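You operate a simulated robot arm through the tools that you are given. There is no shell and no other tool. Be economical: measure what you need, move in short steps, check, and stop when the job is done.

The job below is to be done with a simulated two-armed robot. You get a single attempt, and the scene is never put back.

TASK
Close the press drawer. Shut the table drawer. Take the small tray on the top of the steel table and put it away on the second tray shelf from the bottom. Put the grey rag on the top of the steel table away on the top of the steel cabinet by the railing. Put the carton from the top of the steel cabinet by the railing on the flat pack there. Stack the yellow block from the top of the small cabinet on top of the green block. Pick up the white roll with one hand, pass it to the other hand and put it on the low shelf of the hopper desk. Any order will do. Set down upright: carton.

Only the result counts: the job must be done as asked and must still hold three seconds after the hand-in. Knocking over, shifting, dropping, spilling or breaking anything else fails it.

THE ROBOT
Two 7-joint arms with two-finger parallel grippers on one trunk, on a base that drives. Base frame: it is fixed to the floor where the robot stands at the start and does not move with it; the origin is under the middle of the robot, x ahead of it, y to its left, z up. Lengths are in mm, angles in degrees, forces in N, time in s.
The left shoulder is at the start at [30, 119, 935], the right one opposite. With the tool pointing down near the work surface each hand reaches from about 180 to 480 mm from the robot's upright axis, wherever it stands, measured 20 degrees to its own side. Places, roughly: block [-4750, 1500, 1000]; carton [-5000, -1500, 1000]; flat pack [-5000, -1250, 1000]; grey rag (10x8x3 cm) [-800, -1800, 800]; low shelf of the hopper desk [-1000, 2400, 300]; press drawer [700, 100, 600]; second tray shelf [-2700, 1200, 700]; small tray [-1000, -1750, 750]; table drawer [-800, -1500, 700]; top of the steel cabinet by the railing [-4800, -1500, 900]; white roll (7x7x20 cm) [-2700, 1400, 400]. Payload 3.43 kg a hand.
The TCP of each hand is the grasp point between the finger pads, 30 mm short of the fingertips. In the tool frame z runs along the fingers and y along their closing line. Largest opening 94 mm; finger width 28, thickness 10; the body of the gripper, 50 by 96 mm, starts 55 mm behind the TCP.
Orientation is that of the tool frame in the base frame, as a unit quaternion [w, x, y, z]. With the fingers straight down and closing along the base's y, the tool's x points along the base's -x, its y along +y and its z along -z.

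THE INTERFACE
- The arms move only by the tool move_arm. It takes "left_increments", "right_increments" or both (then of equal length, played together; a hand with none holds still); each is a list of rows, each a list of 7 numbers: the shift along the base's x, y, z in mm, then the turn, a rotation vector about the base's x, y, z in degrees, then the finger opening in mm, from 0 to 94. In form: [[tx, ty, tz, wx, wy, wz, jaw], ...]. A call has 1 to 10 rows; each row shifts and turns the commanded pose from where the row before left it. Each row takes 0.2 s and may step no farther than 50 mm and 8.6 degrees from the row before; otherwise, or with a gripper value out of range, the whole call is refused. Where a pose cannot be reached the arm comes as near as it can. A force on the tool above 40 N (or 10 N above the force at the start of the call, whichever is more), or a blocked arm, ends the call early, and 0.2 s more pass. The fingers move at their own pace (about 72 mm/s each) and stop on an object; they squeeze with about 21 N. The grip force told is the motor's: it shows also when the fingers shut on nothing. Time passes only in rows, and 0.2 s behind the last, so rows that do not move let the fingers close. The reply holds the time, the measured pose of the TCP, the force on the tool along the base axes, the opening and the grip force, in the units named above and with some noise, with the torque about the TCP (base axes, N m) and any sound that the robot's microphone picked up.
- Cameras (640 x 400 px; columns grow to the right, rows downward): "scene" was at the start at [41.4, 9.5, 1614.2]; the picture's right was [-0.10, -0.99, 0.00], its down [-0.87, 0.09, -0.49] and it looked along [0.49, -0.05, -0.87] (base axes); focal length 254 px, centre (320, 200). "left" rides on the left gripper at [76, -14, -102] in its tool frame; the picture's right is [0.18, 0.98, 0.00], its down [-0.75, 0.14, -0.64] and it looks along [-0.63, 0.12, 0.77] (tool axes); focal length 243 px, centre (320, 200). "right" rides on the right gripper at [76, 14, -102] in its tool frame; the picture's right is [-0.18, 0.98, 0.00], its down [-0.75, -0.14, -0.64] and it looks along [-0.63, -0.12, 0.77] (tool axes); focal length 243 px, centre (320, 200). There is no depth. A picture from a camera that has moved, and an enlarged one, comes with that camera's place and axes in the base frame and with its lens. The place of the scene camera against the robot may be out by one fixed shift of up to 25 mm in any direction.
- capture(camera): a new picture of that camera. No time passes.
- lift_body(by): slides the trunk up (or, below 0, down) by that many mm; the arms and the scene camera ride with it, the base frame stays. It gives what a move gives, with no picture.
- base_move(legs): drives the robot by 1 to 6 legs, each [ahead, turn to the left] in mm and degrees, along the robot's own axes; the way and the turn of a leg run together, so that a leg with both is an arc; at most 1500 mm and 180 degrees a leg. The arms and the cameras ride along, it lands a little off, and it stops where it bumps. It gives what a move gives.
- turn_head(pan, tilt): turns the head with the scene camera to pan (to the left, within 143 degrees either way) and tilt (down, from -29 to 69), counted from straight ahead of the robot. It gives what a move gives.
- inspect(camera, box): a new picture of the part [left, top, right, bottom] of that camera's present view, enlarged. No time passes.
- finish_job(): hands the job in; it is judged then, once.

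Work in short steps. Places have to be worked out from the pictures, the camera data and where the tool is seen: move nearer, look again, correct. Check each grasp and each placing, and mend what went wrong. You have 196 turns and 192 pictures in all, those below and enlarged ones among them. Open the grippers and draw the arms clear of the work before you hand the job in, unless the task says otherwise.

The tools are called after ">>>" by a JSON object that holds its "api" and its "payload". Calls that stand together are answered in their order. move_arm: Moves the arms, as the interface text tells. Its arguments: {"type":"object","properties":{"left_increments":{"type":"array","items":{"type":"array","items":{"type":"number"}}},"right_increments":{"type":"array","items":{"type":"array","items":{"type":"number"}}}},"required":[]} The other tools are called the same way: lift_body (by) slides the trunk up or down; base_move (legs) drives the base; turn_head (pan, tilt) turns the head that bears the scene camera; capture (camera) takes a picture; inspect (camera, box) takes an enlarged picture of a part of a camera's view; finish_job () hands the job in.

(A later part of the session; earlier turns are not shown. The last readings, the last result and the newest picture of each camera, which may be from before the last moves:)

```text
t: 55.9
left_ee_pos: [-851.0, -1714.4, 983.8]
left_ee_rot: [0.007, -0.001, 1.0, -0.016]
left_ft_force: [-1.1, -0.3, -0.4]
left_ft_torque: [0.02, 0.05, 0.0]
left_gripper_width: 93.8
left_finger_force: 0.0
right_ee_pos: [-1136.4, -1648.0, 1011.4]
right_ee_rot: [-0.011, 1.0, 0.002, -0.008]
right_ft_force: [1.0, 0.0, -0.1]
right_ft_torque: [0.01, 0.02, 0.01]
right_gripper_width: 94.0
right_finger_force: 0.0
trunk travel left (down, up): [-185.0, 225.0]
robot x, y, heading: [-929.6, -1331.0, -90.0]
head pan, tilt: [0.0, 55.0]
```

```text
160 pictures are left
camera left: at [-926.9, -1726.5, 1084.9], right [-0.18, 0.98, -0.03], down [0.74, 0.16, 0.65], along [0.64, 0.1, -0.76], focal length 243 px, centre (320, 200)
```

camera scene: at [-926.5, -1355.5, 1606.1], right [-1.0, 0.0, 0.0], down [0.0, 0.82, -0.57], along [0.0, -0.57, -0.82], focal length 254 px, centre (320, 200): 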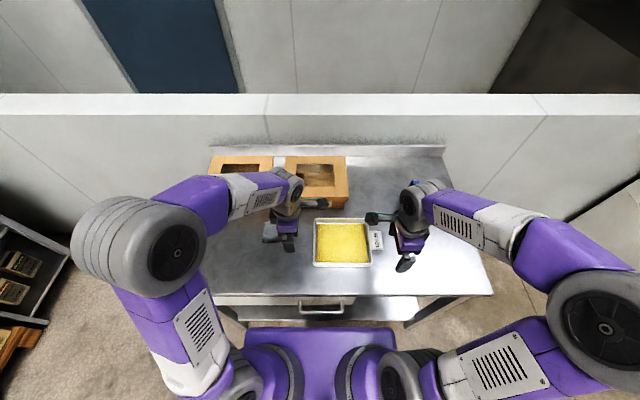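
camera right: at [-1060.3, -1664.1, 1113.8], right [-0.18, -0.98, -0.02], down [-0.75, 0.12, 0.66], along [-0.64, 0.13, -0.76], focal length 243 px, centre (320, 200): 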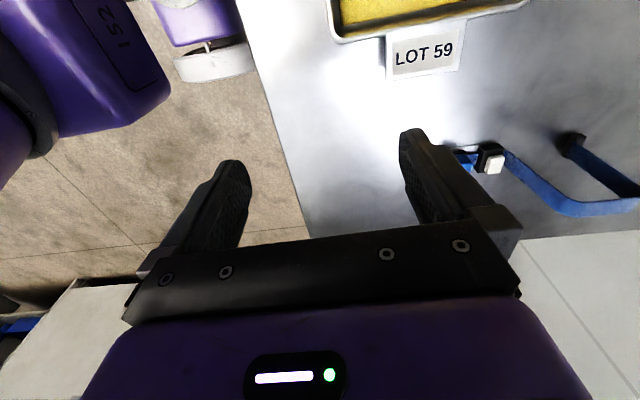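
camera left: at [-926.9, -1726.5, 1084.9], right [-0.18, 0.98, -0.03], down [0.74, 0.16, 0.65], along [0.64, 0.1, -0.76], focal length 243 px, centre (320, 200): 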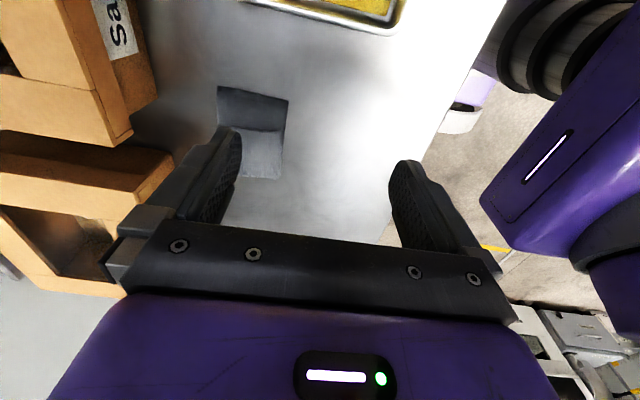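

Rag: y -1754..-1835, centre about (-774,-1795). Tray near wall at y≈-1660. I move both hands above their grasp points and look.

>>> {"api": "move_arm", "payload": {"left_increments": [[25, -27, -10, 0, 0, 0, 94], [25, -27, -20, 0, 0, 0, 94], [26, -27, -20, 0, 0, 0, 94], [0, 0, -22, 0, 0, 0, 94], [0, 0, -22, 0, 0, 0, 94]], "right_increments": [[33, -3, -10, 0, 0, 0, 94], [33, -3, -25, 0, 0, 0, 94], [33, -3, -30, 0, 0, 0, 94], [32, -3, -30, 0, 0, 0, 94], [0, 0, -30, 0, 0, 0, 94]]}}

>>> {"api": "capture", "payload": {"camera": "right"}}

>>> {"api": "capture", "payload": {"camera": "left"}}

>>> {"api": "capture", "payload": {"camera": "scene"}}

```text
t: 57.1
left_ee_pos: [-773.9, -1795.0, 888.6]
left_ee_rot: [0.008, -0.001, 1.0, -0.015]
left_ft_force: [-0.2, 0.1, 0.5]
left_ft_torque: [0.03, 0.01, -0.01]
left_gripper_width: 94.2
left_finger_force: 0.1
right_ee_pos: [-1005.1, -1659.1, 886.7]
right_ee_rot: [-0.011, 1.0, 0.002, -0.007]
right_ft_force: [0.5, -0.7, 0.7]
right_ft_torque: [-0.02, 0.0, 0.01]
right_gripper_width: 94.1
right_finger_force: 0.1
trunk travel left (down, up): [-185.0, 225.0]
robot x, y, heading: [-931.5, -1331.1, -90.2]
head pan, tilt: [0.0, 55.0]
```

```text
159 pictures are left
camera right: at [-928.8, -1675.8, 988.6], right [-0.18, -0.98, -0.02], down [-0.75, 0.12, 0.66], along [-0.64, 0.13, -0.76], focal length 243 px, centre (320, 200)
```

right: 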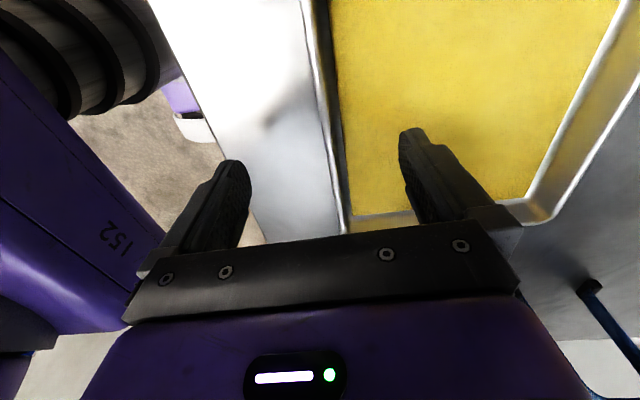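

```text
158 pictures are left
camera left: at [-850.5, -1807.0, 989.9], right [-0.18, 0.98, -0.03], down [0.74, 0.16, 0.65], along [0.64, 0.1, -0.76], focal length 243 px, centre (320, 200)
```

left: 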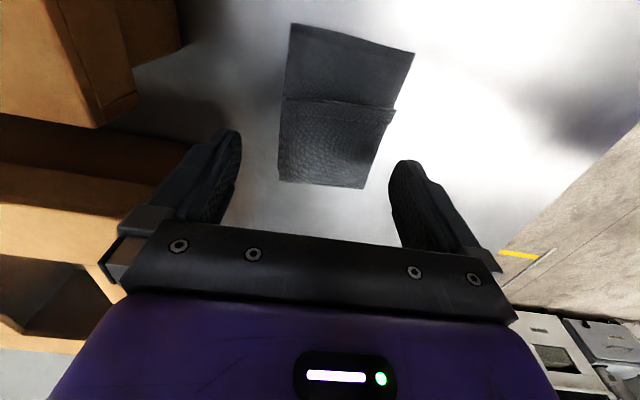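

```text
157 pictures are left
camera scene: at [-926.4, -1355.3, 1606.1], right [-1.0, 0.0, 0.0], down [0.0, 0.82, -0.57], along [0.0, -0.57, -0.82], focal length 254 px, centre (320, 200)
```

scene: 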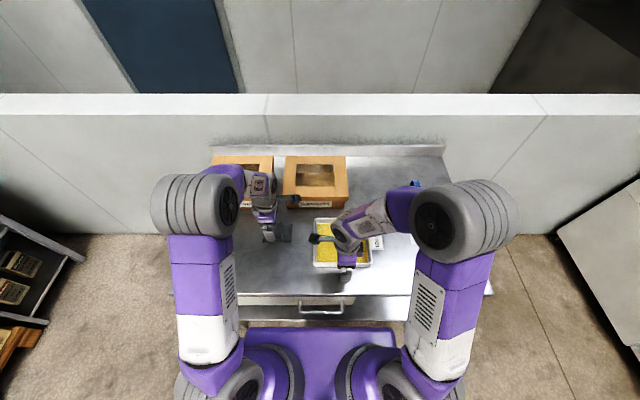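

I correct (left y -1788, right y -1662) and lower both so the fingertips end just above the table, stopping at contact.

>>> {"api": "move_arm", "payload": {"left_increments": [[-3, 7, -12, 0, 0, 0, 94], [0, 0, -15, 0, 0, 0, 94], [0, 0, -15, 0, 0, 0, 94], [0, 0, -10, 0, 0, 0, 94], [0, 0, -6, 0, 0, 0, 94]], "right_increments": [[0, -3, -10, 0, 0, 0, 94], [0, 0, -15, 0, 0, 0, 94], [0, 0, -15, 0, 0, 0, 94], [0, 0, -10, 0, 0, 0, 94], [0, 0, -6, 0, 0, 0, 94]]}}

>>> {"api": "capture", "payload": {"camera": "left"}}

>>> {"api": "capture", "payload": {"camera": "right"}}

```text
t: 57.8
left_ee_pos: [-778.0, -1787.0, 856.6]
left_ee_rot: [0.008, -0.001, 1.0, -0.016]
left_ft_force: [1.0, 0.8, 0.3]
left_ft_torque: [0.04, -0.01, 0.01]
left_gripper_width: 94.1
left_finger_force: 0.1
right_ee_pos: [-1006.1, -1664.3, 857.3]
right_ee_rot: [-0.006, 1.0, 0.002, -0.005]
right_ft_force: [-2.7, 6.8, 17.2]
right_ft_torque: [-0.69, -0.19, 0.03]
right_gripper_width: 90.1
right_finger_force: 0.1
trunk travel left (down, up): [-185.0, 225.0]
robot x, y, heading: [-931.8, -1331.4, -90.3]
head pan, tilt: [0.0, 55.0]
stopped in row 3 (right hand): the force on the tool passed its limit at 61 N (the readings are from after the stop); the commanded pose is now the measured one
```

```text
156 pictures are left
camera left: at [-854.3, -1798.8, 957.2], right [-0.18, 0.98, -0.04], down [0.74, 0.16, 0.65], along [0.64, 0.09, -0.76], focal length 243 px, centre (320, 200)
```

left: 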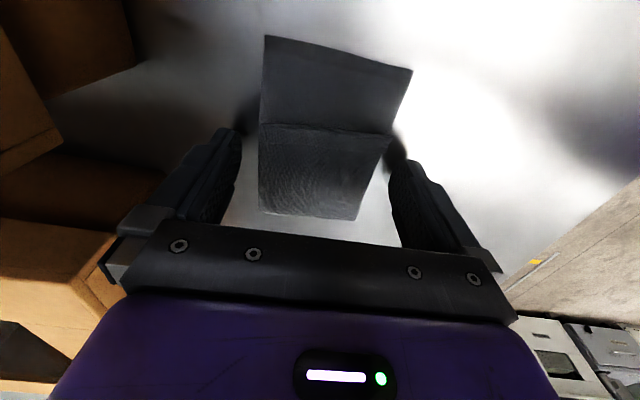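

```text
155 pictures are left
camera right: at [-929.2, -1679.2, 961.3], right [-0.18, -0.98, -0.01], down [-0.75, 0.13, 0.65], along [-0.64, 0.12, -0.76], focal length 243 px, centre (320, 200)
```

right: 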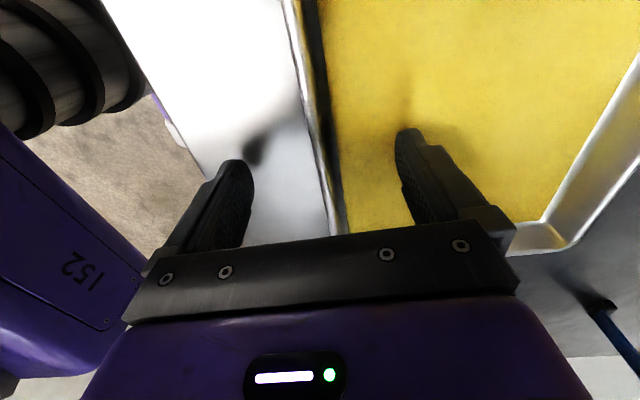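

The inner fingertip touched the tray's yellow content at z≈827, so it is shallow. I raise the right hand 4 mm and look closely at the rim height.

>>> {"api": "move_arm", "payload": {"right_increments": [[0, 2, 5, 0, 0, 0, 94], [0, 0, 0, 0, 0, 0, 94]]}}

>>> {"api": "inspect", "payload": {"camera": "right", "box": [180, 80, 480, 270]}}

>>> {"api": "inspect", "payload": {"camera": "scene", "box": [260, 190, 420, 300]}}

```text
t: 58.4
left_ee_pos: [-778.1, -1788.3, 854.4]
left_ee_rot: [0.007, -0.001, 1.0, -0.016]
left_ft_force: [-0.6, -0.2, -0.9]
left_ft_torque: [0.02, -0.05, 0.0]
left_gripper_width: 94.1
left_finger_force: 0.1
right_ee_pos: [-1005.6, -1663.5, 862.2]
right_ee_rot: [-0.006, 1.0, 0.002, -0.005]
right_ft_force: [0.8, 0.1, 0.2]
right_ft_torque: [-0.01, -0.01, 0.01]
right_gripper_width: 93.9
right_finger_force: 0.1
trunk travel left (down, up): [-185.0, 225.0]
robot x, y, heading: [-935.1, -1329.4, -90.1]
head pan, tilt: [0.0, 55.0]
```

```text
2.11 times, centred on (330, 175) of right
camera zoom: at [-929.3, -1677.8, 965.2], right [-0.18, -0.98, -0.01], down [-0.75, 0.13, 0.65], along [-0.64, 0.12, -0.76], focal length 511 px, centre (299, 253)
```

zoom: 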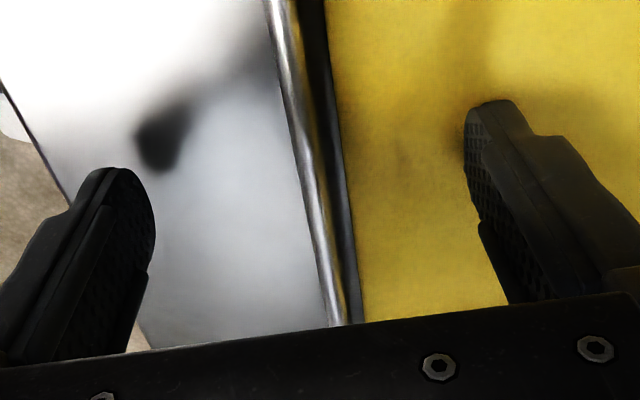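

```text
3.64 times, centred on (340, 245) of scene
camera zoom: at [-926.6, -1354.5, 1606.1], right [-1.0, 0.0, 0.0], down [0.0, 0.82, -0.57], along [0.0, -0.57, -0.82], focal length 924 px, centre (247, 36)
```

zoom: 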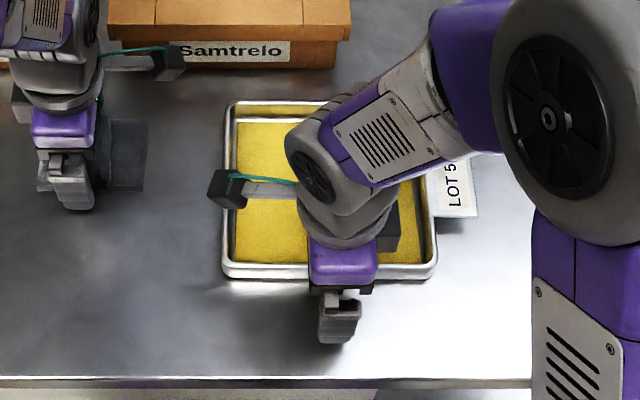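

I close the right hand here to see whether the wall is caught between the pads.

>>> {"api": "move_arm", "payload": {"right_increments": [[0, 0, 0, 0, 0, 0, 50], [0, 0, 0, 0, 0, 0, 20], [0, 0, 0, 0, 0, 0, 0], [0, 0, 0, 0, 0, 0, 0], [0, 0, 0, 0, 0, 0, 0]]}}

>>> {"api": "inspect", "payload": {"camera": "right", "box": [180, 80, 480, 270]}}

```text
t: 59.6
left_ee_pos: [-778.2, -1788.5, 855.1]
left_ee_rot: [0.009, -0.002, 1.0, -0.016]
left_ft_force: [0.3, -0.1, 0.0]
left_ft_torque: [0.03, 0.0, 0.0]
left_gripper_width: 94.1
left_finger_force: 0.0
right_ee_pos: [-1005.4, -1662.8, 861.8]
right_ee_rot: [-0.005, 1.0, 0.001, -0.005]
right_ft_force: [-0.9, -0.8, 0.7]
right_ft_torque: [-0.23, -0.03, -0.26]
right_gripper_width: 5.5
right_finger_force: 21.4
trunk travel left (down, up): [-185.0, 225.0]
robot x, y, heading: [-935.4, -1324.7, -90.3]
head pan, tilt: [0.0, 55.0]
```

```text
2.11 times, centred on (330, 175) of right
camera zoom: at [-929.5, -1677.9, 965.4], right [-0.18, -0.98, -0.01], down [-0.75, 0.13, 0.65], along [-0.64, 0.12, -0.76], focal length 511 px, centre (299, 253)
```

zoom: 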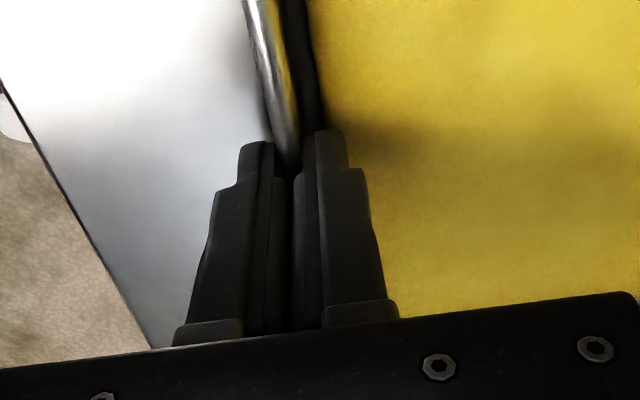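

The wall is caught (5.5 mm). I open slightly, lower 4 mm for more overlap, regrip and lift 15 mm as a test.

>>> {"api": "move_arm", "payload": {"right_increments": [[0, 0, 0, 0, 0, 0, 16], [0, 0, -4, 0, 0, 0, 16], [0, 0, 0, 0, 0, 0, 0], [0, 0, 0, 0, 0, 0, 0], [0, 0, 5, 0, 0, 0, 0], [0, 0, 5, 0, 0, 0, 0], [0, 0, 5, 0, 0, 0, 0]]}}

>>> {"api": "capture", "payload": {"camera": "right"}}

>>> {"api": "inspect", "payload": {"camera": "scene", "box": [260, 190, 420, 300]}}

```text
t: 61.2
left_ee_pos: [-778.7, -1786.6, 855.6]
left_ee_rot: [0.008, -0.001, 1.0, -0.016]
left_ft_force: [1.1, -0.2, -0.6]
left_ft_torque: [0.02, -0.01, 0.0]
left_gripper_width: 94.0
left_finger_force: 0.1
right_ee_pos: [-1005.0, -1662.8, 873.4]
right_ee_rot: [-0.007, 1.0, 0.002, -0.005]
right_ft_force: [-0.2, 0.2, -2.6]
right_ft_torque: [0.24, 0.01, -0.02]
right_gripper_width: 5.8
right_finger_force: 20.9
trunk travel left (down, up): [-185.0, 225.0]
robot x, y, heading: [-933.6, -1328.8, -90.1]
head pan, tilt: [0.0, 55.0]
```

```text
151 pictures are left
camera right: at [-929.3, -1677.9, 976.1], right [-0.18, -0.98, -0.01], down [-0.75, 0.13, 0.65], along [-0.64, 0.12, -0.76], focal length 243 px, centre (320, 200)
```

right: 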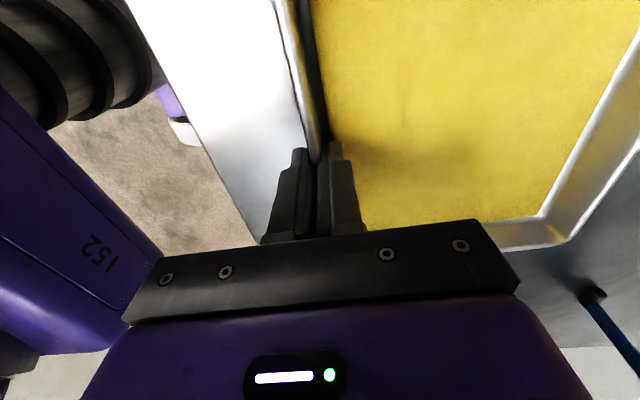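

```text
3.64 times, centred on (340, 245) of scene
camera zoom: at [-926.6, -1354.4, 1606.1], right [-1.0, 0.0, 0.0], down [0.0, 0.82, -0.57], along [0.0, -0.57, -0.82], focal length 924 px, centre (247, 36)
```

zoom: 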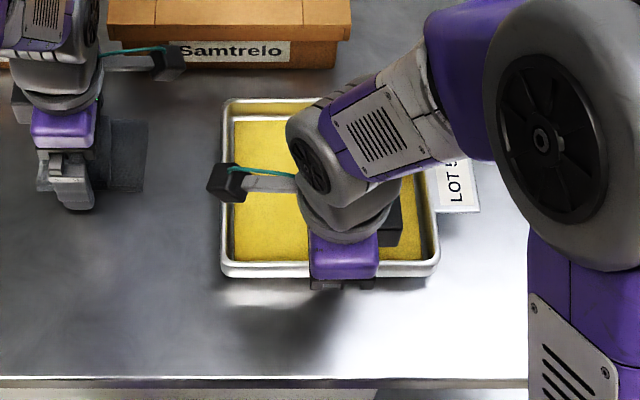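

The tray is held (2.6 N, moment 0.24 N·m, level). I lift it further while lowering the left hand around the rag.

>>> {"api": "move_arm", "payload": {"right_increments": [[0, 0, 10, 0, 0, 0, 0], [0, 0, 12, 0, 0, 0, 0], [0, 0, 12, 0, 0, 0, 0], [0, 0, 12, 0, 0, 0, 0], [0, 0, 12, 0, 0, 0, 0]], "left_increments": [[0, 0, -6, 0, 0, 0, 94], [0, 0, -6, 0, 0, 0, 94], [0, 0, -6, 0, 0, 0, 94], [0, 0, -5, 0, 0, 0, 94], [0, 0, -5, 0, 0, 0, 94]]}}

>>> {"api": "capture", "payload": {"camera": "left"}}

```text
t: 61.8
left_ee_pos: [-779.1, -1787.2, 851.9]
left_ee_rot: [0.007, 0.001, 1.0, -0.017]
left_ft_force: [0.8, 8.8, 25.7]
left_ft_torque: [1.71, 0.27, -0.14]
left_gripper_width: 94.1
left_finger_force: 0.0
right_ee_pos: [-1005.8, -1662.6, 888.0]
right_ee_rot: [-0.005, 1.0, 0.003, -0.006]
right_ft_force: [-0.2, -0.5, -3.2]
right_ft_torque: [0.3, -0.01, 0.03]
right_gripper_width: 5.9
right_finger_force: 21.3
trunk travel left (down, up): [-185.0, 225.0]
robot x, y, heading: [-932.6, -1327.9, -90.1]
head pan, tilt: [0.0, 55.0]
stopped in row 2 (left hand): the force on the tool passed its limit at 48 N (the readings are from after the stop); the commanded pose is now the measured one
```

```text
149 pictures are left
camera left: at [-854.2, -1799.7, 953.5], right [-0.18, 0.98, -0.03], down [0.74, 0.16, 0.65], along [0.64, 0.09, -0.76], focal length 243 px, centre (320, 200)
```

left: 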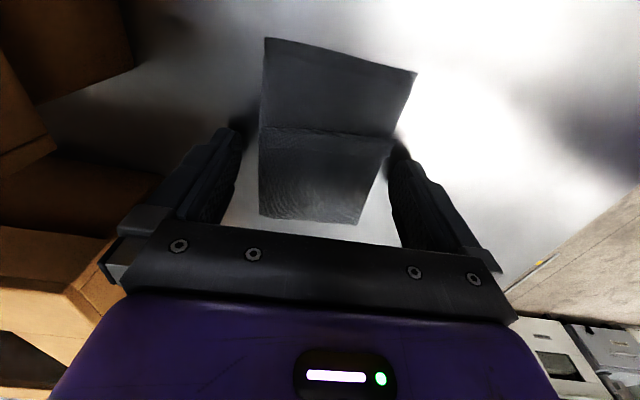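

Contact is the table (so the top is z≈820), and the rag lies between the fingers. I raise 3 mm and close on it, then lift both.

>>> {"api": "move_arm", "payload": {"left_increments": [[0, 0, 4, 0, 0, 0, 94], [0, 0, 0, 0, 0, 0, 60], [0, 0, 0, 0, 0, 0, 40], [0, 0, 0, 0, 0, 0, 30], [0, 0, 0, 0, 0, 0, 30], [0, 0, 10, 0, 0, 0, 30], [0, 0, 15, 0, 0, 0, 30]], "right_increments": [[0, 0, 0, 0, 0, 0, 0], [0, 0, 0, 0, 0, 0, 0], [0, 0, 0, 0, 0, 0, 0], [0, 0, 0, 0, 0, 0, 0], [0, 0, 0, 0, 0, 0, 0], [0, 0, 10, 0, 0, 0, 0], [0, 0, 15, 0, 0, 0, 0]]}}

>>> {"api": "capture", "payload": {"camera": "left"}}

```text
t: 63.4
left_ee_pos: [-777.7, -1788.6, 878.7]
left_ee_rot: [0.007, 0.001, 1.0, -0.018]
left_ft_force: [-0.1, 0.7, -0.8]
left_ft_torque: [0.03, 0.0, -0.01]
left_gripper_width: 71.2
left_finger_force: 20.9
right_ee_pos: [-1005.6, -1663.7, 914.1]
right_ee_rot: [-0.005, 1.0, 0.003, -0.005]
right_ft_force: [0.5, 0.4, -2.8]
right_ft_torque: [0.25, -0.04, 0.01]
right_gripper_width: 5.7
right_finger_force: 20.9
trunk travel left (down, up): [-185.0, 225.0]
robot x, y, heading: [-927.4, -1328.0, -90.0]
head pan, tilt: [0.0, 55.0]
```

```text
148 pictures are left
camera left: at [-854.0, -1801.3, 981.0], right [-0.18, 0.98, -0.04], down [0.74, 0.16, 0.65], along [0.64, 0.09, -0.76], focal length 243 px, centre (320, 200)
```

left: 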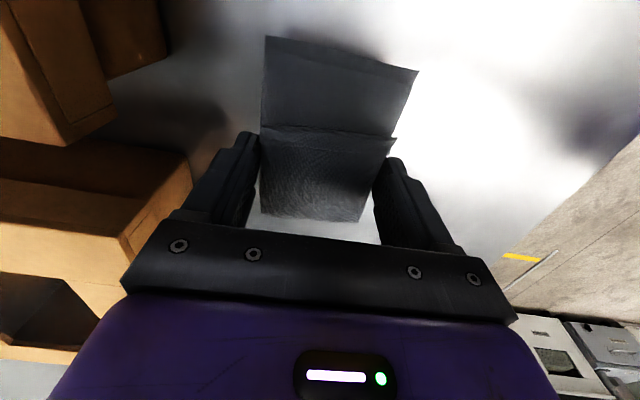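

Both are held. I raise the trunk, back off, and drive to about (-1800, 1150) facing the rack.

>>> {"api": "lift_body", "payload": {"by": 90}}

>>> {"api": "base_move", "payload": {"legs": [[-430, 0], [0, -157]]}}

>>> {"api": "turn_head", "payload": {"pan": 0, "tilt": 30}}

>>> {"api": "capture", "payload": {"camera": "scene"}}

```text
t: 64.6
left_ee_pos: [-777.9, -1789.3, 968.5]
left_ee_rot: [0.007, -0.002, 1.0, -0.018]
left_ft_force: [-0.3, 0.5, -0.4]
left_ft_torque: [0.02, 0.01, -0.01]
left_gripper_width: 71.4
left_finger_force: 21.3
right_ee_pos: [-1004.5, -1663.5, 1003.7]
right_ee_rot: [-0.005, 1.0, 0.003, -0.006]
right_ft_force: [0.4, 1.2, -3.5]
right_ft_torque: [0.29, 0.0, 0.03]
right_gripper_width: 5.9
right_finger_force: 21.1
trunk travel left (down, up): [-275.0, 135.0]
robot x, y, heading: [-931.9, -1328.9, -90.1]
head pan, tilt: [0.0, 55.0]
```

```text
t: 73.7
left_ee_pos: [-1255.2, -534.9, 968.9]
left_ee_rot: [-0.016, 0.98, 0.2, -0.01]
left_ft_force: [0.2, 0.4, 0.4]
left_ft_torque: [0.04, 0.0, 0.01]
left_gripper_width: 71.2
left_finger_force: 20.7
right_ee_pos: [-997.1, -562.8, 1002.5]
right_ee_rot: [0.007, -0.202, 0.979, -0.005]
right_ft_force: [0.1, 0.9, -3.1]
right_ft_torque: [-0.26, -0.04, 0.0]
right_gripper_width: 5.7
right_finger_force: 21.3
trunk travel left (down, up): [-275.0, 135.0]
robot x, y, heading: [-933.8, -898.9, 112.9]
head pan, tilt: [0.0, 55.0]
```

```text
t: 74.6
left_ee_pos: [-1255.3, -535.6, 967.8]
left_ee_rot: [-0.016, 0.98, 0.2, -0.01]
left_ft_force: [-0.4, 1.0, 0.3]
left_ft_torque: [0.02, -0.01, -0.02]
left_gripper_width: 71.0
left_finger_force: 21.1
right_ee_pos: [-997.8, -562.7, 1003.1]
right_ee_rot: [0.006, -0.203, 0.979, -0.004]
right_ft_force: [0.1, 0.8, -2.7]
right_ft_torque: [-0.27, -0.07, 0.0]
right_gripper_width: 5.9
right_finger_force: 21.3
trunk travel left (down, up): [-275.0, 135.0]
robot x, y, heading: [-932.1, -901.8, 112.9]
head pan, tilt: [0.0, 30.0]
```

```text
147 pictures are left
camera scene: at [-950.2, -827.3, 1732.1], right [0.92, 0.39, 0.0], down [0.2, -0.46, -0.87], along [-0.34, 0.8, -0.5], focal length 254 px, centre (320, 200)
```

scene: 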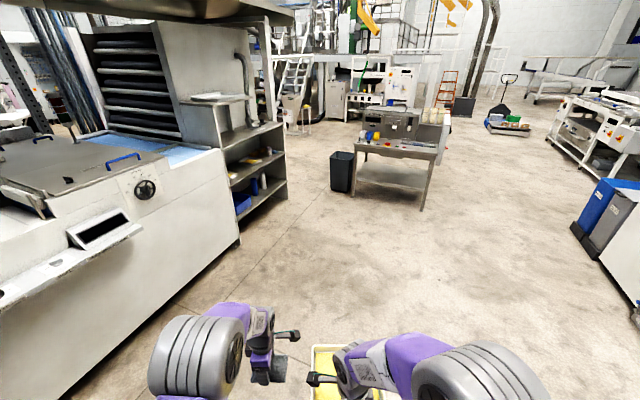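

The way is clear; I drive on to in front of the rack and look at it.

>>> {"api": "base_move", "payload": {"legs": [[1200, 0], [1030, 0], [0, 67]]}}

>>> {"api": "capture", "payload": {"camera": "scene"}}

```text
t: 88.6
left_ee_pos: [-2267.3, 1005.5, 968.3]
left_ee_rot: [-0.008, 0.701, 0.713, -0.017]
left_ft_force: [0.8, 0.6, -0.5]
left_ft_torque: [0.01, 0.0, 0.01]
left_gripper_width: 70.8
left_finger_force: 20.9
right_ee_pos: [-2144.2, 1235.9, 1004.0]
right_ee_rot: [-0.007, 0.715, -0.7, -0.001]
right_ft_force: [0.0, -0.2, -3.4]
right_ft_torque: [-0.01, -0.28, -0.01]
right_gripper_width: 5.6
right_finger_force: 21.0
trunk travel left (down, up): [-275.0, 135.0]
robot x, y, heading: [-1809.0, 1170.0, -179.2]
head pan, tilt: [0.0, 30.0]
```

```text
146 pictures are left
camera scene: at [-1862.8, 1183.3, 1732.1], right [-0.01, 1.0, 0.0], down [0.5, 0.01, -0.87], along [-0.87, -0.01, -0.5], focal length 254 px, centre (320, 200)
```

scene: 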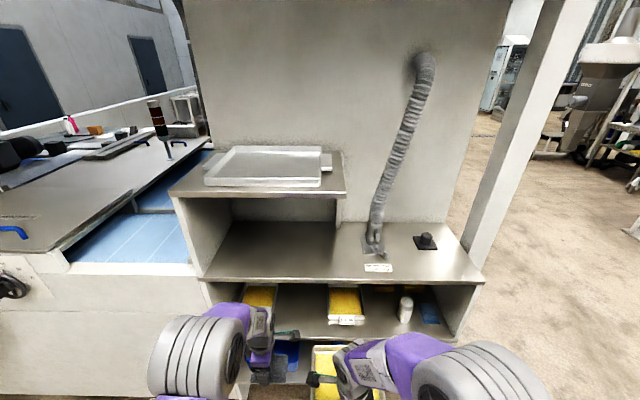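

I tilt the head down to see the shelves' fronts better.

>>> {"api": "turn_head", "payload": {"pan": 0, "tilt": 48}}

>>> {"api": "capture", "payload": {"camera": "scene"}}

>>> {"api": "inspect", "payload": {"camera": "scene", "box": [170, 100, 490, 300]}}

>>> {"api": "capture", "payload": {"camera": "right"}}

>>> {"api": "capture", "payload": {"camera": "left"}}

```text
t: 89.4
left_ee_pos: [-2266.6, 1005.0, 968.7]
left_ee_rot: [-0.006, 0.701, 0.713, -0.017]
left_ft_force: [0.0, 0.6, -0.5]
left_ft_torque: [0.0, 0.0, 0.02]
left_gripper_width: 71.2
left_finger_force: 20.9
right_ee_pos: [-2143.9, 1234.9, 1002.3]
right_ee_rot: [-0.008, 0.714, -0.7, 0.0]
right_ft_force: [0.1, 0.2, -3.4]
right_ft_torque: [0.0, -0.28, 0.01]
right_gripper_width: 5.4
right_finger_force: 21.1
trunk travel left (down, up): [-275.0, 135.0]
robot x, y, heading: [-1804.6, 1170.0, -179.0]
head pan, tilt: [0.0, 48.0]
```

```text
145 pictures are left
camera scene: at [-1851.2, 1183.7, 1705.4], right [-0.01, 1.0, 0.0], down [0.74, 0.01, -0.67], along [-0.67, -0.01, -0.74], focal length 254 px, centre (320, 200)
```

scene: 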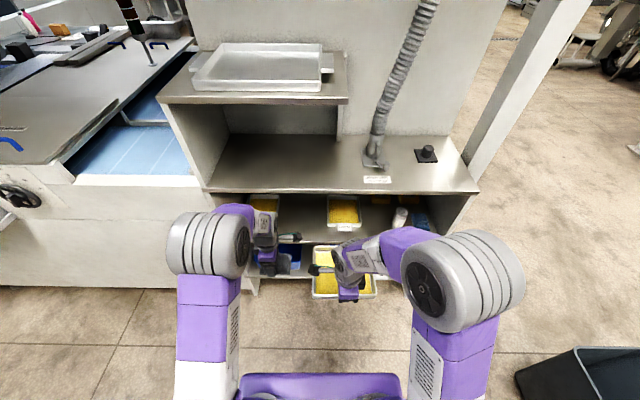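

```text
2.00 times, centred on (330, 200) of scene
camera zoom: at [-1851.2, 1183.7, 1705.4], right [-0.01, 1.0, 0.0], down [0.74, 0.01, -0.67], along [-0.67, -0.01, -0.74], focal length 508 px, centre (300, 200)
```

zoom: 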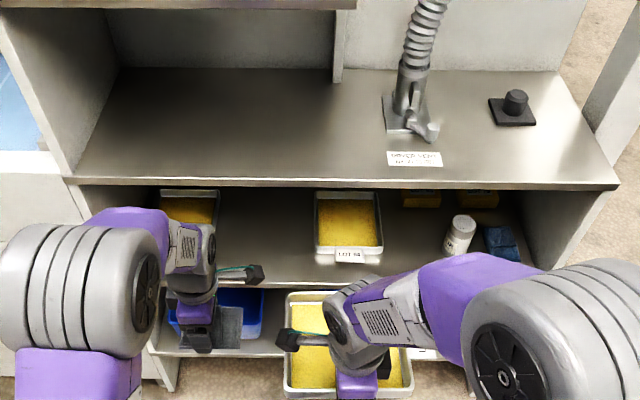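

```text
143 pictures are left
camera right: at [-2159.1, 1157.8, 1106.5], right [-0.99, 0.16, -0.01], down [0.12, 0.75, 0.65], along [0.11, 0.64, -0.76], focal length 243 px, centre (320, 200)
```

right: 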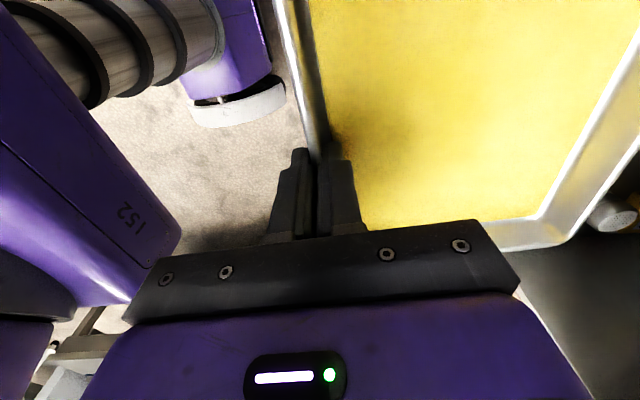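

```text
142 pictures are left
camera left: at [-2277.3, 1082.4, 1070.5], right [0.98, 0.2, -0.04], down [0.18, -0.74, 0.65], along [0.1, -0.64, -0.76], focal length 243 px, centre (320, 200)
```

left: 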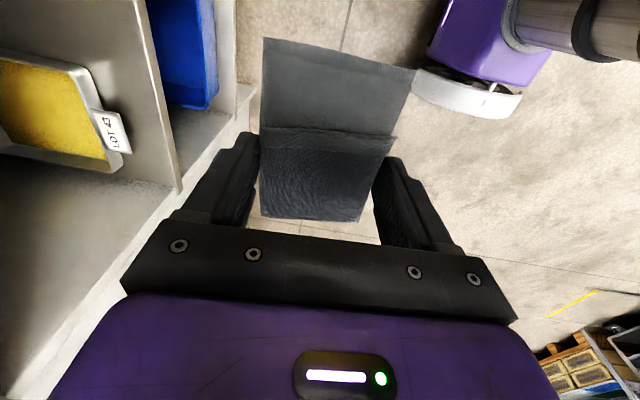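

I estimate rack front x≈-2510, shelves at z≈304/700/1025; trays on the second shelf at y≈890 and 1304 leave a gap centred y≈1102. I retract the left hand, shift the robot to y≈1036 and lower the trunk.

>>> {"api": "move_arm", "payload": {"left_increments": [[30, -5, 0, 0, 0, 0, 30], [30, -5, 0, 0, 0, 0, 30], [30, -5, 0, 0, 0, 0, 30], [30, -5, 0, 0, 0, 0, 30], [30, -5, 0, 0, 0, 0, 30], [30, -5, 0, 0, 0, 0, 30]]}}

>>> {"api": "base_move", "payload": {"legs": [[0, 30], [240, 0], [0, -31]]}}

>>> {"api": "lift_body", "payload": {"by": -230}}

>>> {"api": "capture", "payload": {"camera": "scene"}}

>>> {"api": "capture", "payload": {"camera": "right"}}

```text
t: 90.8
left_ee_pos: [-2088.8, 977.2, 968.7]
left_ee_rot: [-0.008, 0.701, 0.712, -0.018]
left_ft_force: [-0.3, 0.3, -0.5]
left_ft_torque: [0.0, 0.01, 0.02]
left_gripper_width: 71.2
left_finger_force: 20.9
right_ee_pos: [-2143.7, 1234.4, 1003.2]
right_ee_rot: [-0.007, 0.715, -0.699, -0.001]
right_ft_force: [0.2, -0.2, -3.8]
right_ft_torque: [-0.03, -0.25, -0.01]
right_gripper_width: 5.6
right_finger_force: 21.0
trunk travel left (down, up): [-275.0, 135.0]
robot x, y, heading: [-1811.6, 1168.0, -179.2]
head pan, tilt: [0.0, 48.0]
```

```text
t: 95.6
left_ee_pos: [-2297.1, 857.9, 970.1]
left_ee_rot: [-0.007, 0.707, 0.707, -0.016]
left_ft_force: [-0.2, -0.1, -0.9]
left_ft_torque: [-0.02, 0.0, -0.02]
left_gripper_width: 71.4
left_finger_force: 20.9
right_ee_pos: [-2347.7, 1118.1, 1002.3]
right_ee_rot: [-0.007, 0.709, -0.705, 0.0]
right_ft_force: [0.3, -0.4, -3.2]
right_ft_torque: [-0.06, -0.25, -0.02]
right_gripper_width: 5.7
right_finger_force: 21.4
trunk travel left (down, up): [-275.0, 135.0]
robot x, y, heading: [-2015.5, 1042.1, 180.0]
head pan, tilt: [0.0, 48.0]
```

```text
t: 98.0
left_ee_pos: [-2295.9, 857.4, 739.5]
left_ee_rot: [-0.006, 0.707, 0.707, -0.016]
left_ft_force: [0.4, -0.4, -0.2]
left_ft_torque: [-0.01, -0.02, -0.05]
left_gripper_width: 71.2
left_finger_force: 20.9
right_ee_pos: [-2346.4, 1117.7, 774.2]
right_ee_rot: [-0.007, 0.709, -0.706, 0.001]
right_ft_force: [-0.1, -0.2, -2.6]
right_ft_torque: [-0.04, -0.29, 0.0]
right_gripper_width: 5.7
right_finger_force: 20.6
trunk travel left (down, up): [-45.0, 365.0]
robot x, y, heading: [-2013.1, 1042.5, 179.8]
head pan, tilt: [0.0, 48.0]
```

```text
141 pictures are left
camera scene: at [-2055.9, 1061.5, 1475.5], right [0.0, 1.0, 0.0], down [0.74, 0.0, -0.67], along [-0.67, 0.0, -0.74], focal length 254 px, centre (320, 200)
```

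scene: 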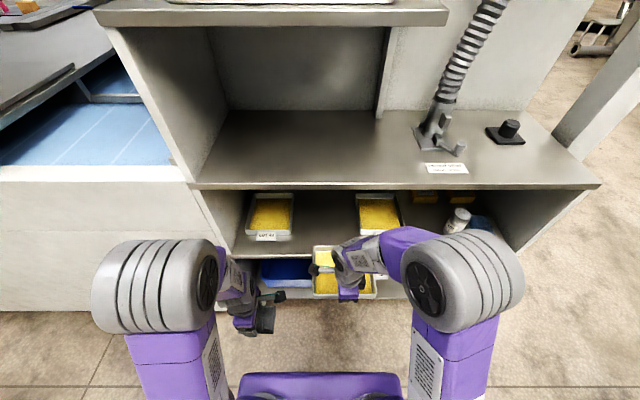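

```text
140 pictures are left
camera right: at [-2364.1, 1040.6, 876.6], right [-0.98, 0.18, -0.01], down [0.13, 0.75, 0.65], along [0.12, 0.64, -0.76], focal length 243 px, centre (320, 200)
```

right: 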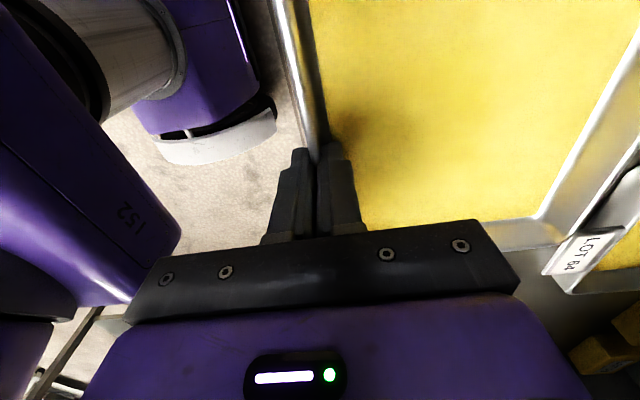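

I take the left wrist view to fix the shelf edge by parallax.

>>> {"api": "capture", "payload": {"camera": "left"}}

>>> {"api": "inspect", "payload": {"camera": "scene", "box": [190, 160, 430, 310]}}

```text
139 pictures are left
camera left: at [-2305.9, 934.7, 841.1], right [0.98, 0.18, -0.04], down [0.16, -0.74, 0.65], along [0.09, -0.64, -0.76], focal length 243 px, centre (320, 200)
```

left: 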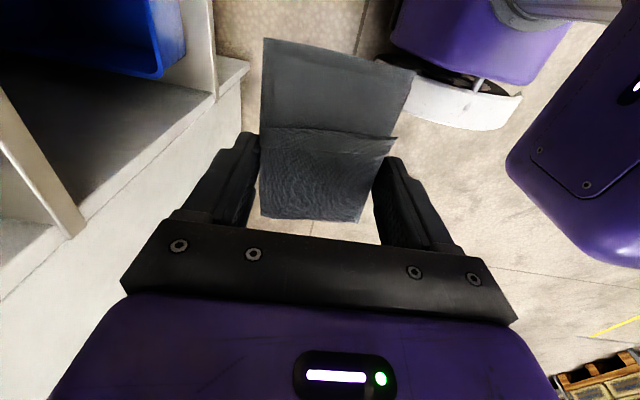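

```text
2.67 times, centred on (310, 235) of scene
camera zoom: at [-2055.9, 1061.5, 1475.5], right [0.0, 1.0, 0.0], down [0.74, 0.0, -0.67], along [-0.67, 0.0, -0.74], focal length 678 px, centre (347, 107)
```

zoom: 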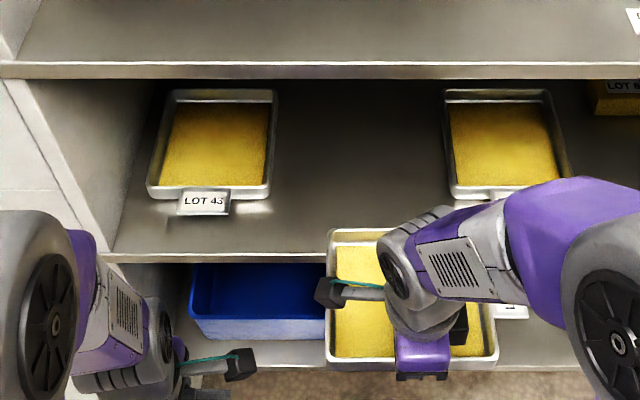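

The corner triangulates to the shelf edge at x≈-2480, z≈719; the gap is y 959..1198, centre 1079. I shift the tray 39 mm sideways and move it in to TCP x -2425.

>>> {"api": "move_arm", "payload": {"right_increments": [[0, -20, 0, 0, 0, 0, 0], [0, -19, 0, 0, 0, 0, 0], [-20, 0, 0, 0, 0, 0, 0], [-20, 0, 0, 0, 0, 0, 0], [-20, 0, 0, 0, 0, 0, 0], [-18, 0, 0, 0, 0, 0, 0]]}}

>>> {"api": "inspect", "payload": {"camera": "scene", "box": [190, 160, 430, 310]}}

>>> {"api": "capture", "payload": {"camera": "right"}}

```text
t: 99.4
left_ee_pos: [-2296.8, 858.8, 740.0]
left_ee_rot: [-0.007, 0.707, 0.707, -0.017]
left_ft_force: [0.4, -0.4, -0.5]
left_ft_torque: [0.01, 0.01, 0.03]
left_gripper_width: 70.7
left_finger_force: 21.1
right_ee_pos: [-2426.8, 1078.8, 772.7]
right_ee_rot: [-0.008, 0.709, -0.705, 0.001]
right_ft_force: [-0.3, 0.3, -2.8]
right_ft_torque: [-0.02, -0.29, 0.01]
right_gripper_width: 5.8
right_finger_force: 21.2
trunk travel left (down, up): [-45.0, 365.0]
robot x, y, heading: [-2013.8, 1043.8, 180.0]
head pan, tilt: [0.0, 48.0]
```

```text
2.67 times, centred on (310, 235) of scene
camera zoom: at [-2056.3, 1061.4, 1475.3], right [0.0, 1.0, 0.0], down [0.74, 0.0, -0.67], along [-0.67, 0.0, -0.74], focal length 678 px, centre (347, 107)
```

zoom: 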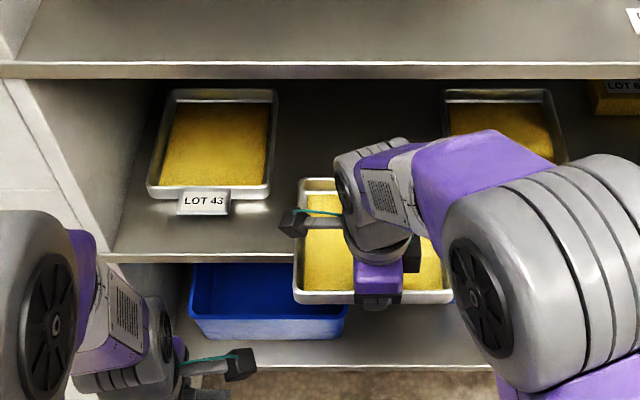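

```text
136 pictures are left
camera right: at [-2442.4, 1001.3, 876.3], right [-0.98, 0.18, -0.01], down [0.13, 0.75, 0.65], along [0.12, 0.64, -0.76], focal length 243 px, centre (320, 200)
```

right: 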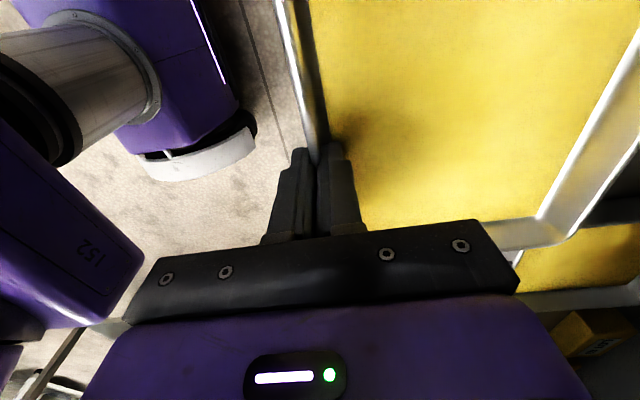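

The tray is in the gap over the shelf. I lower it in small steps to the shelf.

>>> {"api": "move_arm", "payload": {"right_increments": [[0, 0, -4, 0, 0, 0, 0], [0, 0, -4, 0, 0, 0, 0], [0, 0, -3, 0, 0, 0, 0]]}}

>>> {"api": "move_arm", "payload": {"right_increments": [[0, 0, -2, 0, 0, 0, 0], [0, 0, -2, 0, 0, 0, 0]]}}

```text
t: 100.2
left_ee_pos: [-2296.1, 859.0, 739.3]
left_ee_rot: [-0.006, 0.707, 0.707, -0.017]
left_ft_force: [0.3, 0.5, -0.8]
left_ft_torque: [0.0, 0.01, 0.01]
left_gripper_width: 70.7
left_finger_force: 21.0
right_ee_pos: [-2425.9, 1079.3, 762.4]
right_ee_rot: [-0.008, 0.709, -0.705, 0.001]
right_ft_force: [-0.3, 0.1, -3.0]
right_ft_torque: [-0.06, -0.26, 0.01]
right_gripper_width: 5.8
right_finger_force: 20.2
trunk travel left (down, up): [-45.0, 365.0]
robot x, y, heading: [-2011.4, 1047.2, 179.8]
head pan, tilt: [0.0, 48.0]
```

```text
t: 100.8
left_ee_pos: [-2296.3, 857.8, 740.1]
left_ee_rot: [-0.006, 0.707, 0.707, -0.016]
left_ft_force: [0.3, 0.3, 0.4]
left_ft_torque: [-0.04, -0.01, -0.04]
left_gripper_width: 70.7
left_finger_force: 20.9
right_ee_pos: [-2425.9, 1078.0, 758.6]
right_ee_rot: [-0.007, 0.708, -0.706, -0.001]
right_ft_force: [0.9, 0.3, -3.2]
right_ft_torque: [-0.04, -0.26, 0.03]
right_gripper_width: 5.6
right_finger_force: 21.8
trunk travel left (down, up): [-45.0, 365.0]
robot x, y, heading: [-2013.0, 1045.4, 180.0]
head pan, tilt: [0.0, 48.0]
```

No contact yet; I continue down in 3 mm steps.

>>> {"api": "move_arm", "payload": {"right_increments": [[0, 0, -3, 0, 0, 0, 0], [0, 0, -3, 0, 0, 0, 0]]}}

>>> {"api": "move_arm", "payload": {"right_increments": [[0, 0, -3, 0, 0, 0, 0], [0, 0, -3, 0, 0, 0, 0]]}}

>>> {"api": "inspect", "payload": {"camera": "scene", "box": [190, 160, 430, 310]}}

```text
t: 101.4
left_ee_pos: [-2296.6, 858.3, 739.8]
left_ee_rot: [-0.007, 0.707, 0.707, -0.017]
left_ft_force: [0.6, 0.4, -0.4]
left_ft_torque: [0.05, 0.03, 0.0]
left_gripper_width: 71.1
left_finger_force: 21.2
right_ee_pos: [-2424.5, 1079.2, 752.6]
right_ee_rot: [-0.008, 0.709, -0.705, 0.0]
right_ft_force: [0.1, 0.6, -3.2]
right_ft_torque: [0.0, -0.27, 0.01]
right_gripper_width: 5.6
right_finger_force: 21.3
trunk travel left (down, up): [-45.0, 365.0]
robot x, y, heading: [-2010.6, 1041.2, 179.7]
head pan, tilt: [0.0, 48.0]
```

```text
t: 102.0
left_ee_pos: [-2296.6, 858.5, 740.9]
left_ee_rot: [-0.007, 0.707, 0.707, -0.016]
left_ft_force: [0.2, 0.0, 0.0]
left_ft_torque: [0.01, 0.02, 0.01]
left_gripper_width: 70.9
left_finger_force: 21.6
right_ee_pos: [-2425.7, 1078.4, 747.0]
right_ee_rot: [-0.007, 0.709, -0.705, 0.001]
right_ft_force: [0.6, -1.0, -3.4]
right_ft_torque: [-0.02, -0.25, 0.01]
right_gripper_width: 5.5
right_finger_force: 20.9
trunk travel left (down, up): [-45.0, 365.0]
robot x, y, heading: [-2013.0, 1047.2, 180.0]
head pan, tilt: [0.0, 48.0]
```

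```text
2.67 times, centred on (310, 235) of scene
camera zoom: at [-2056.1, 1061.4, 1475.3], right [0.0, 1.0, 0.0], down [0.74, 0.0, -0.67], along [-0.67, 0.0, -0.74], focal length 678 px, centre (347, 107)
```

zoom: 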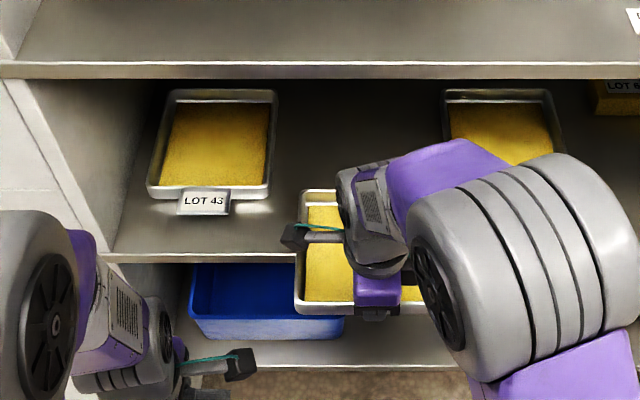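

Still free at bottom z≈708. I continue lowering.

>>> {"api": "move_arm", "payload": {"right_increments": [[0, 0, -3, 0, 0, 0, 0], [0, 0, -2, 0, 0, 0, 0]]}}

>>> {"api": "move_arm", "payload": {"right_increments": [[0, 0, -3, 0, 0, 0, 0], [0, 0, -2, 0, 0, 0, 0]]}}

>>> {"api": "move_arm", "payload": {"right_increments": [[0, 0, -3, 0, 0, 0, 0], [0, 0, -2, 0, 0, 0, 0]]}}

```text
t: 102.6
left_ee_pos: [-2295.6, 858.6, 740.4]
left_ee_rot: [-0.007, 0.707, 0.707, -0.017]
left_ft_force: [0.2, -0.2, -0.3]
left_ft_torque: [-0.02, -0.05, 0.0]
left_gripper_width: 70.9
left_finger_force: 20.8
right_ee_pos: [-2425.4, 1078.1, 741.1]
right_ee_rot: [-0.008, 0.708, -0.706, 0.0]
right_ft_force: [0.1, 0.5, -2.8]
right_ft_torque: [0.07, -0.11, 0.01]
right_gripper_width: 5.7
right_finger_force: 20.6
trunk travel left (down, up): [-45.0, 365.0]
robot x, y, heading: [-2010.5, 1044.9, 179.9]
head pan, tilt: [0.0, 48.0]
```

```text
t: 103.2
left_ee_pos: [-2296.5, 858.9, 739.7]
left_ee_rot: [-0.008, 0.707, 0.707, -0.017]
left_ft_force: [-0.2, 0.3, 0.1]
left_ft_torque: [0.01, 0.02, 0.02]
left_gripper_width: 71.1
left_finger_force: 20.8
right_ee_pos: [-2427.0, 1079.0, 736.7]
right_ee_rot: [-0.006, 0.709, -0.705, 0.0]
right_ft_force: [4.3, 0.1, 6.5]
right_ft_torque: [-0.02, 0.43, -0.05]
right_gripper_width: 6.1
right_finger_force: 21.1
trunk travel left (down, up): [-45.0, 365.0]
robot x, y, heading: [-2011.1, 1043.0, 179.9]
head pan, tilt: [0.0, 48.0]
```

```text
t: 103.8
left_ee_pos: [-2296.3, 857.8, 740.9]
left_ee_rot: [-0.008, 0.707, 0.707, -0.017]
left_ft_force: [0.6, 0.2, -0.7]
left_ft_torque: [0.0, -0.02, 0.02]
left_gripper_width: 71.2
left_finger_force: 20.4
right_ee_pos: [-2426.5, 1078.2, 730.8]
right_ee_rot: [-0.007, 0.709, -0.705, 0.0]
right_ft_force: [2.8, -1.3, 5.4]
right_ft_torque: [-0.14, 0.39, 0.22]
right_gripper_width: 7.0
right_finger_force: 21.7
trunk travel left (down, up): [-45.0, 365.0]
robot x, y, heading: [-2011.4, 1046.2, 179.9]
head pan, tilt: [0.0, 48.0]
```

The tray rests on the shelf (z≈701). I slide it 12 mm further in while held, release gently and raise the hand.

>>> {"api": "move_arm", "payload": {"right_increments": [[0, 0, 3, 0, 0, 0, 0], [-6, 0, 0, 0, 0, 0, 0], [-6, 0, 0, 0, 0, 0, 0], [0, 0, 0, 0, 0, 0, 16], [0, 0, 0, 0, 0, 0, 24], [0, 0, 15, 0, 0, 0, 24], [0, 0, 25, 0, 0, 0, 24], [20, 0, 25, 0, 0, 0, 24]]}}

>>> {"api": "inspect", "payload": {"camera": "scene", "box": [190, 160, 430, 310]}}

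>>> {"api": "capture", "payload": {"camera": "right"}}

```text
t: 105.6
left_ee_pos: [-2296.5, 858.3, 738.9]
left_ee_rot: [-0.007, 0.707, 0.707, -0.017]
left_ft_force: [-0.5, 0.4, -0.5]
left_ft_torque: [0.01, 0.0, 0.04]
left_gripper_width: 71.0
left_finger_force: 20.6
right_ee_pos: [-2416.6, 1078.6, 798.6]
right_ee_rot: [-0.008, 0.709, -0.705, 0.0]
right_ft_force: [-0.4, -0.7, 0.2]
right_ft_torque: [0.01, 0.0, -0.01]
right_gripper_width: 23.7
right_finger_force: 0.1
trunk travel left (down, up): [-45.0, 365.0]
robot x, y, heading: [-2012.0, 1046.0, 179.9]
head pan, tilt: [0.0, 48.0]
```

```text
2.67 times, centred on (310, 235) of scene
camera zoom: at [-2055.2, 1061.5, 1475.4], right [0.0, 1.0, 0.0], down [0.74, 0.0, -0.67], along [-0.67, 0.0, -0.74], focal length 678 px, centre (347, 107)
```

zoom: 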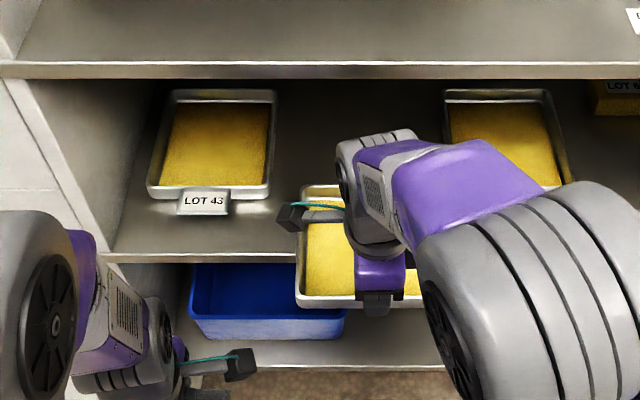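

```text
133 pictures are left
camera right: at [-2433.0, 1001.7, 902.2], right [-0.98, 0.18, -0.01], down [0.13, 0.75, 0.65], along [0.12, 0.64, -0.76], focal length 243 px, centre (320, 200)
```

right: 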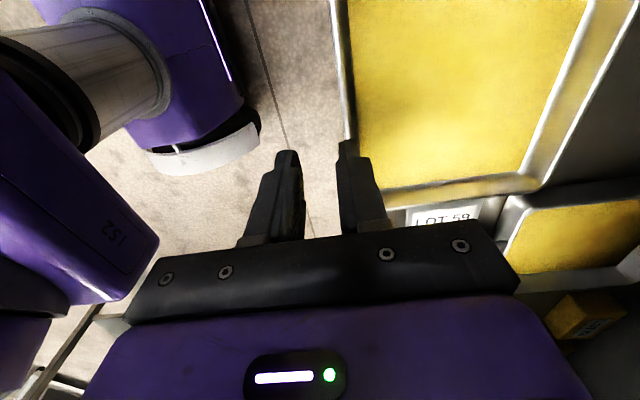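

The tray sits well, but its LOT tag sticks out toward the LOT 54 tray. I regrip and shift it ~20 mm toward -y before pushing it in.

>>> {"api": "move_arm", "payload": {"right_increments": [[-20, 0, 0, 0, 0, 0, 24], [0, 0, -25, 0, 0, 0, 24], [0, 0, -25, 0, 0, 0, 24], [0, 0, -9, 0, 0, 0, 24], [0, 0, 0, 0, 0, 0, 0], [0, 0, 0, 0, 0, 0, 0], [0, 0, 4, 0, 0, 0, 0], [0, -10, 0, 0, 0, 0, 0], [0, -10, 0, 0, 0, 0, 0]]}}

>>> {"api": "inspect", "payload": {"camera": "scene", "box": [190, 160, 430, 310]}}

>>> {"api": "capture", "payload": {"camera": "right"}}

```text
t: 107.6
left_ee_pos: [-2296.5, 858.3, 737.8]
left_ee_rot: [-0.007, 0.707, 0.707, -0.016]
left_ft_force: [0.3, 0.0, -0.9]
left_ft_torque: [0.01, -0.01, 0.01]
left_gripper_width: 70.9
left_finger_force: 20.9
right_ee_pos: [-2437.5, 1057.5, 743.8]
right_ee_rot: [-0.007, 0.709, -0.705, 0.0]
right_ft_force: [0.5, -0.6, -3.4]
right_ft_torque: [-0.02, -0.25, 0.04]
right_gripper_width: 5.7
right_finger_force: 20.7
trunk travel left (down, up): [-45.0, 365.0]
robot x, y, heading: [-2013.2, 1042.9, 180.0]
head pan, tilt: [0.0, 48.0]
```

```text
2.67 times, centred on (310, 235) of scene
camera zoom: at [-2056.0, 1061.3, 1475.3], right [0.0, 1.0, 0.0], down [0.74, 0.0, -0.67], along [-0.67, 0.0, -0.74], focal length 678 px, centre (347, 107)
```

zoom: 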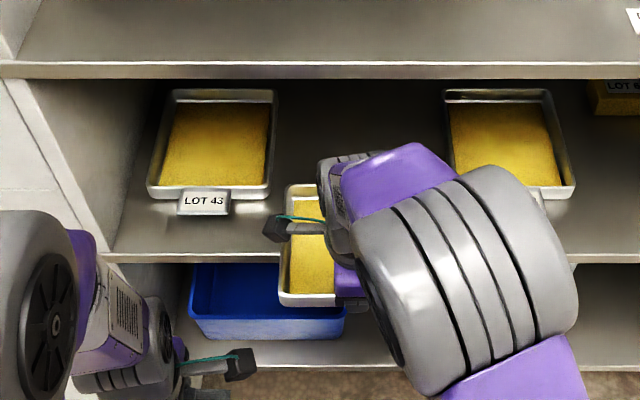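

```text
131 pictures are left
camera right: at [-2453.6, 981.2, 847.5], right [-0.98, 0.18, -0.01], down [0.13, 0.75, 0.65], along [0.12, 0.64, -0.76], focal length 243 px, centre (320, 200)
```

right: 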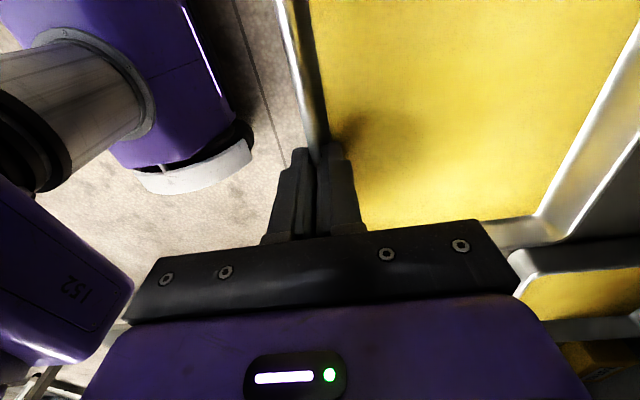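

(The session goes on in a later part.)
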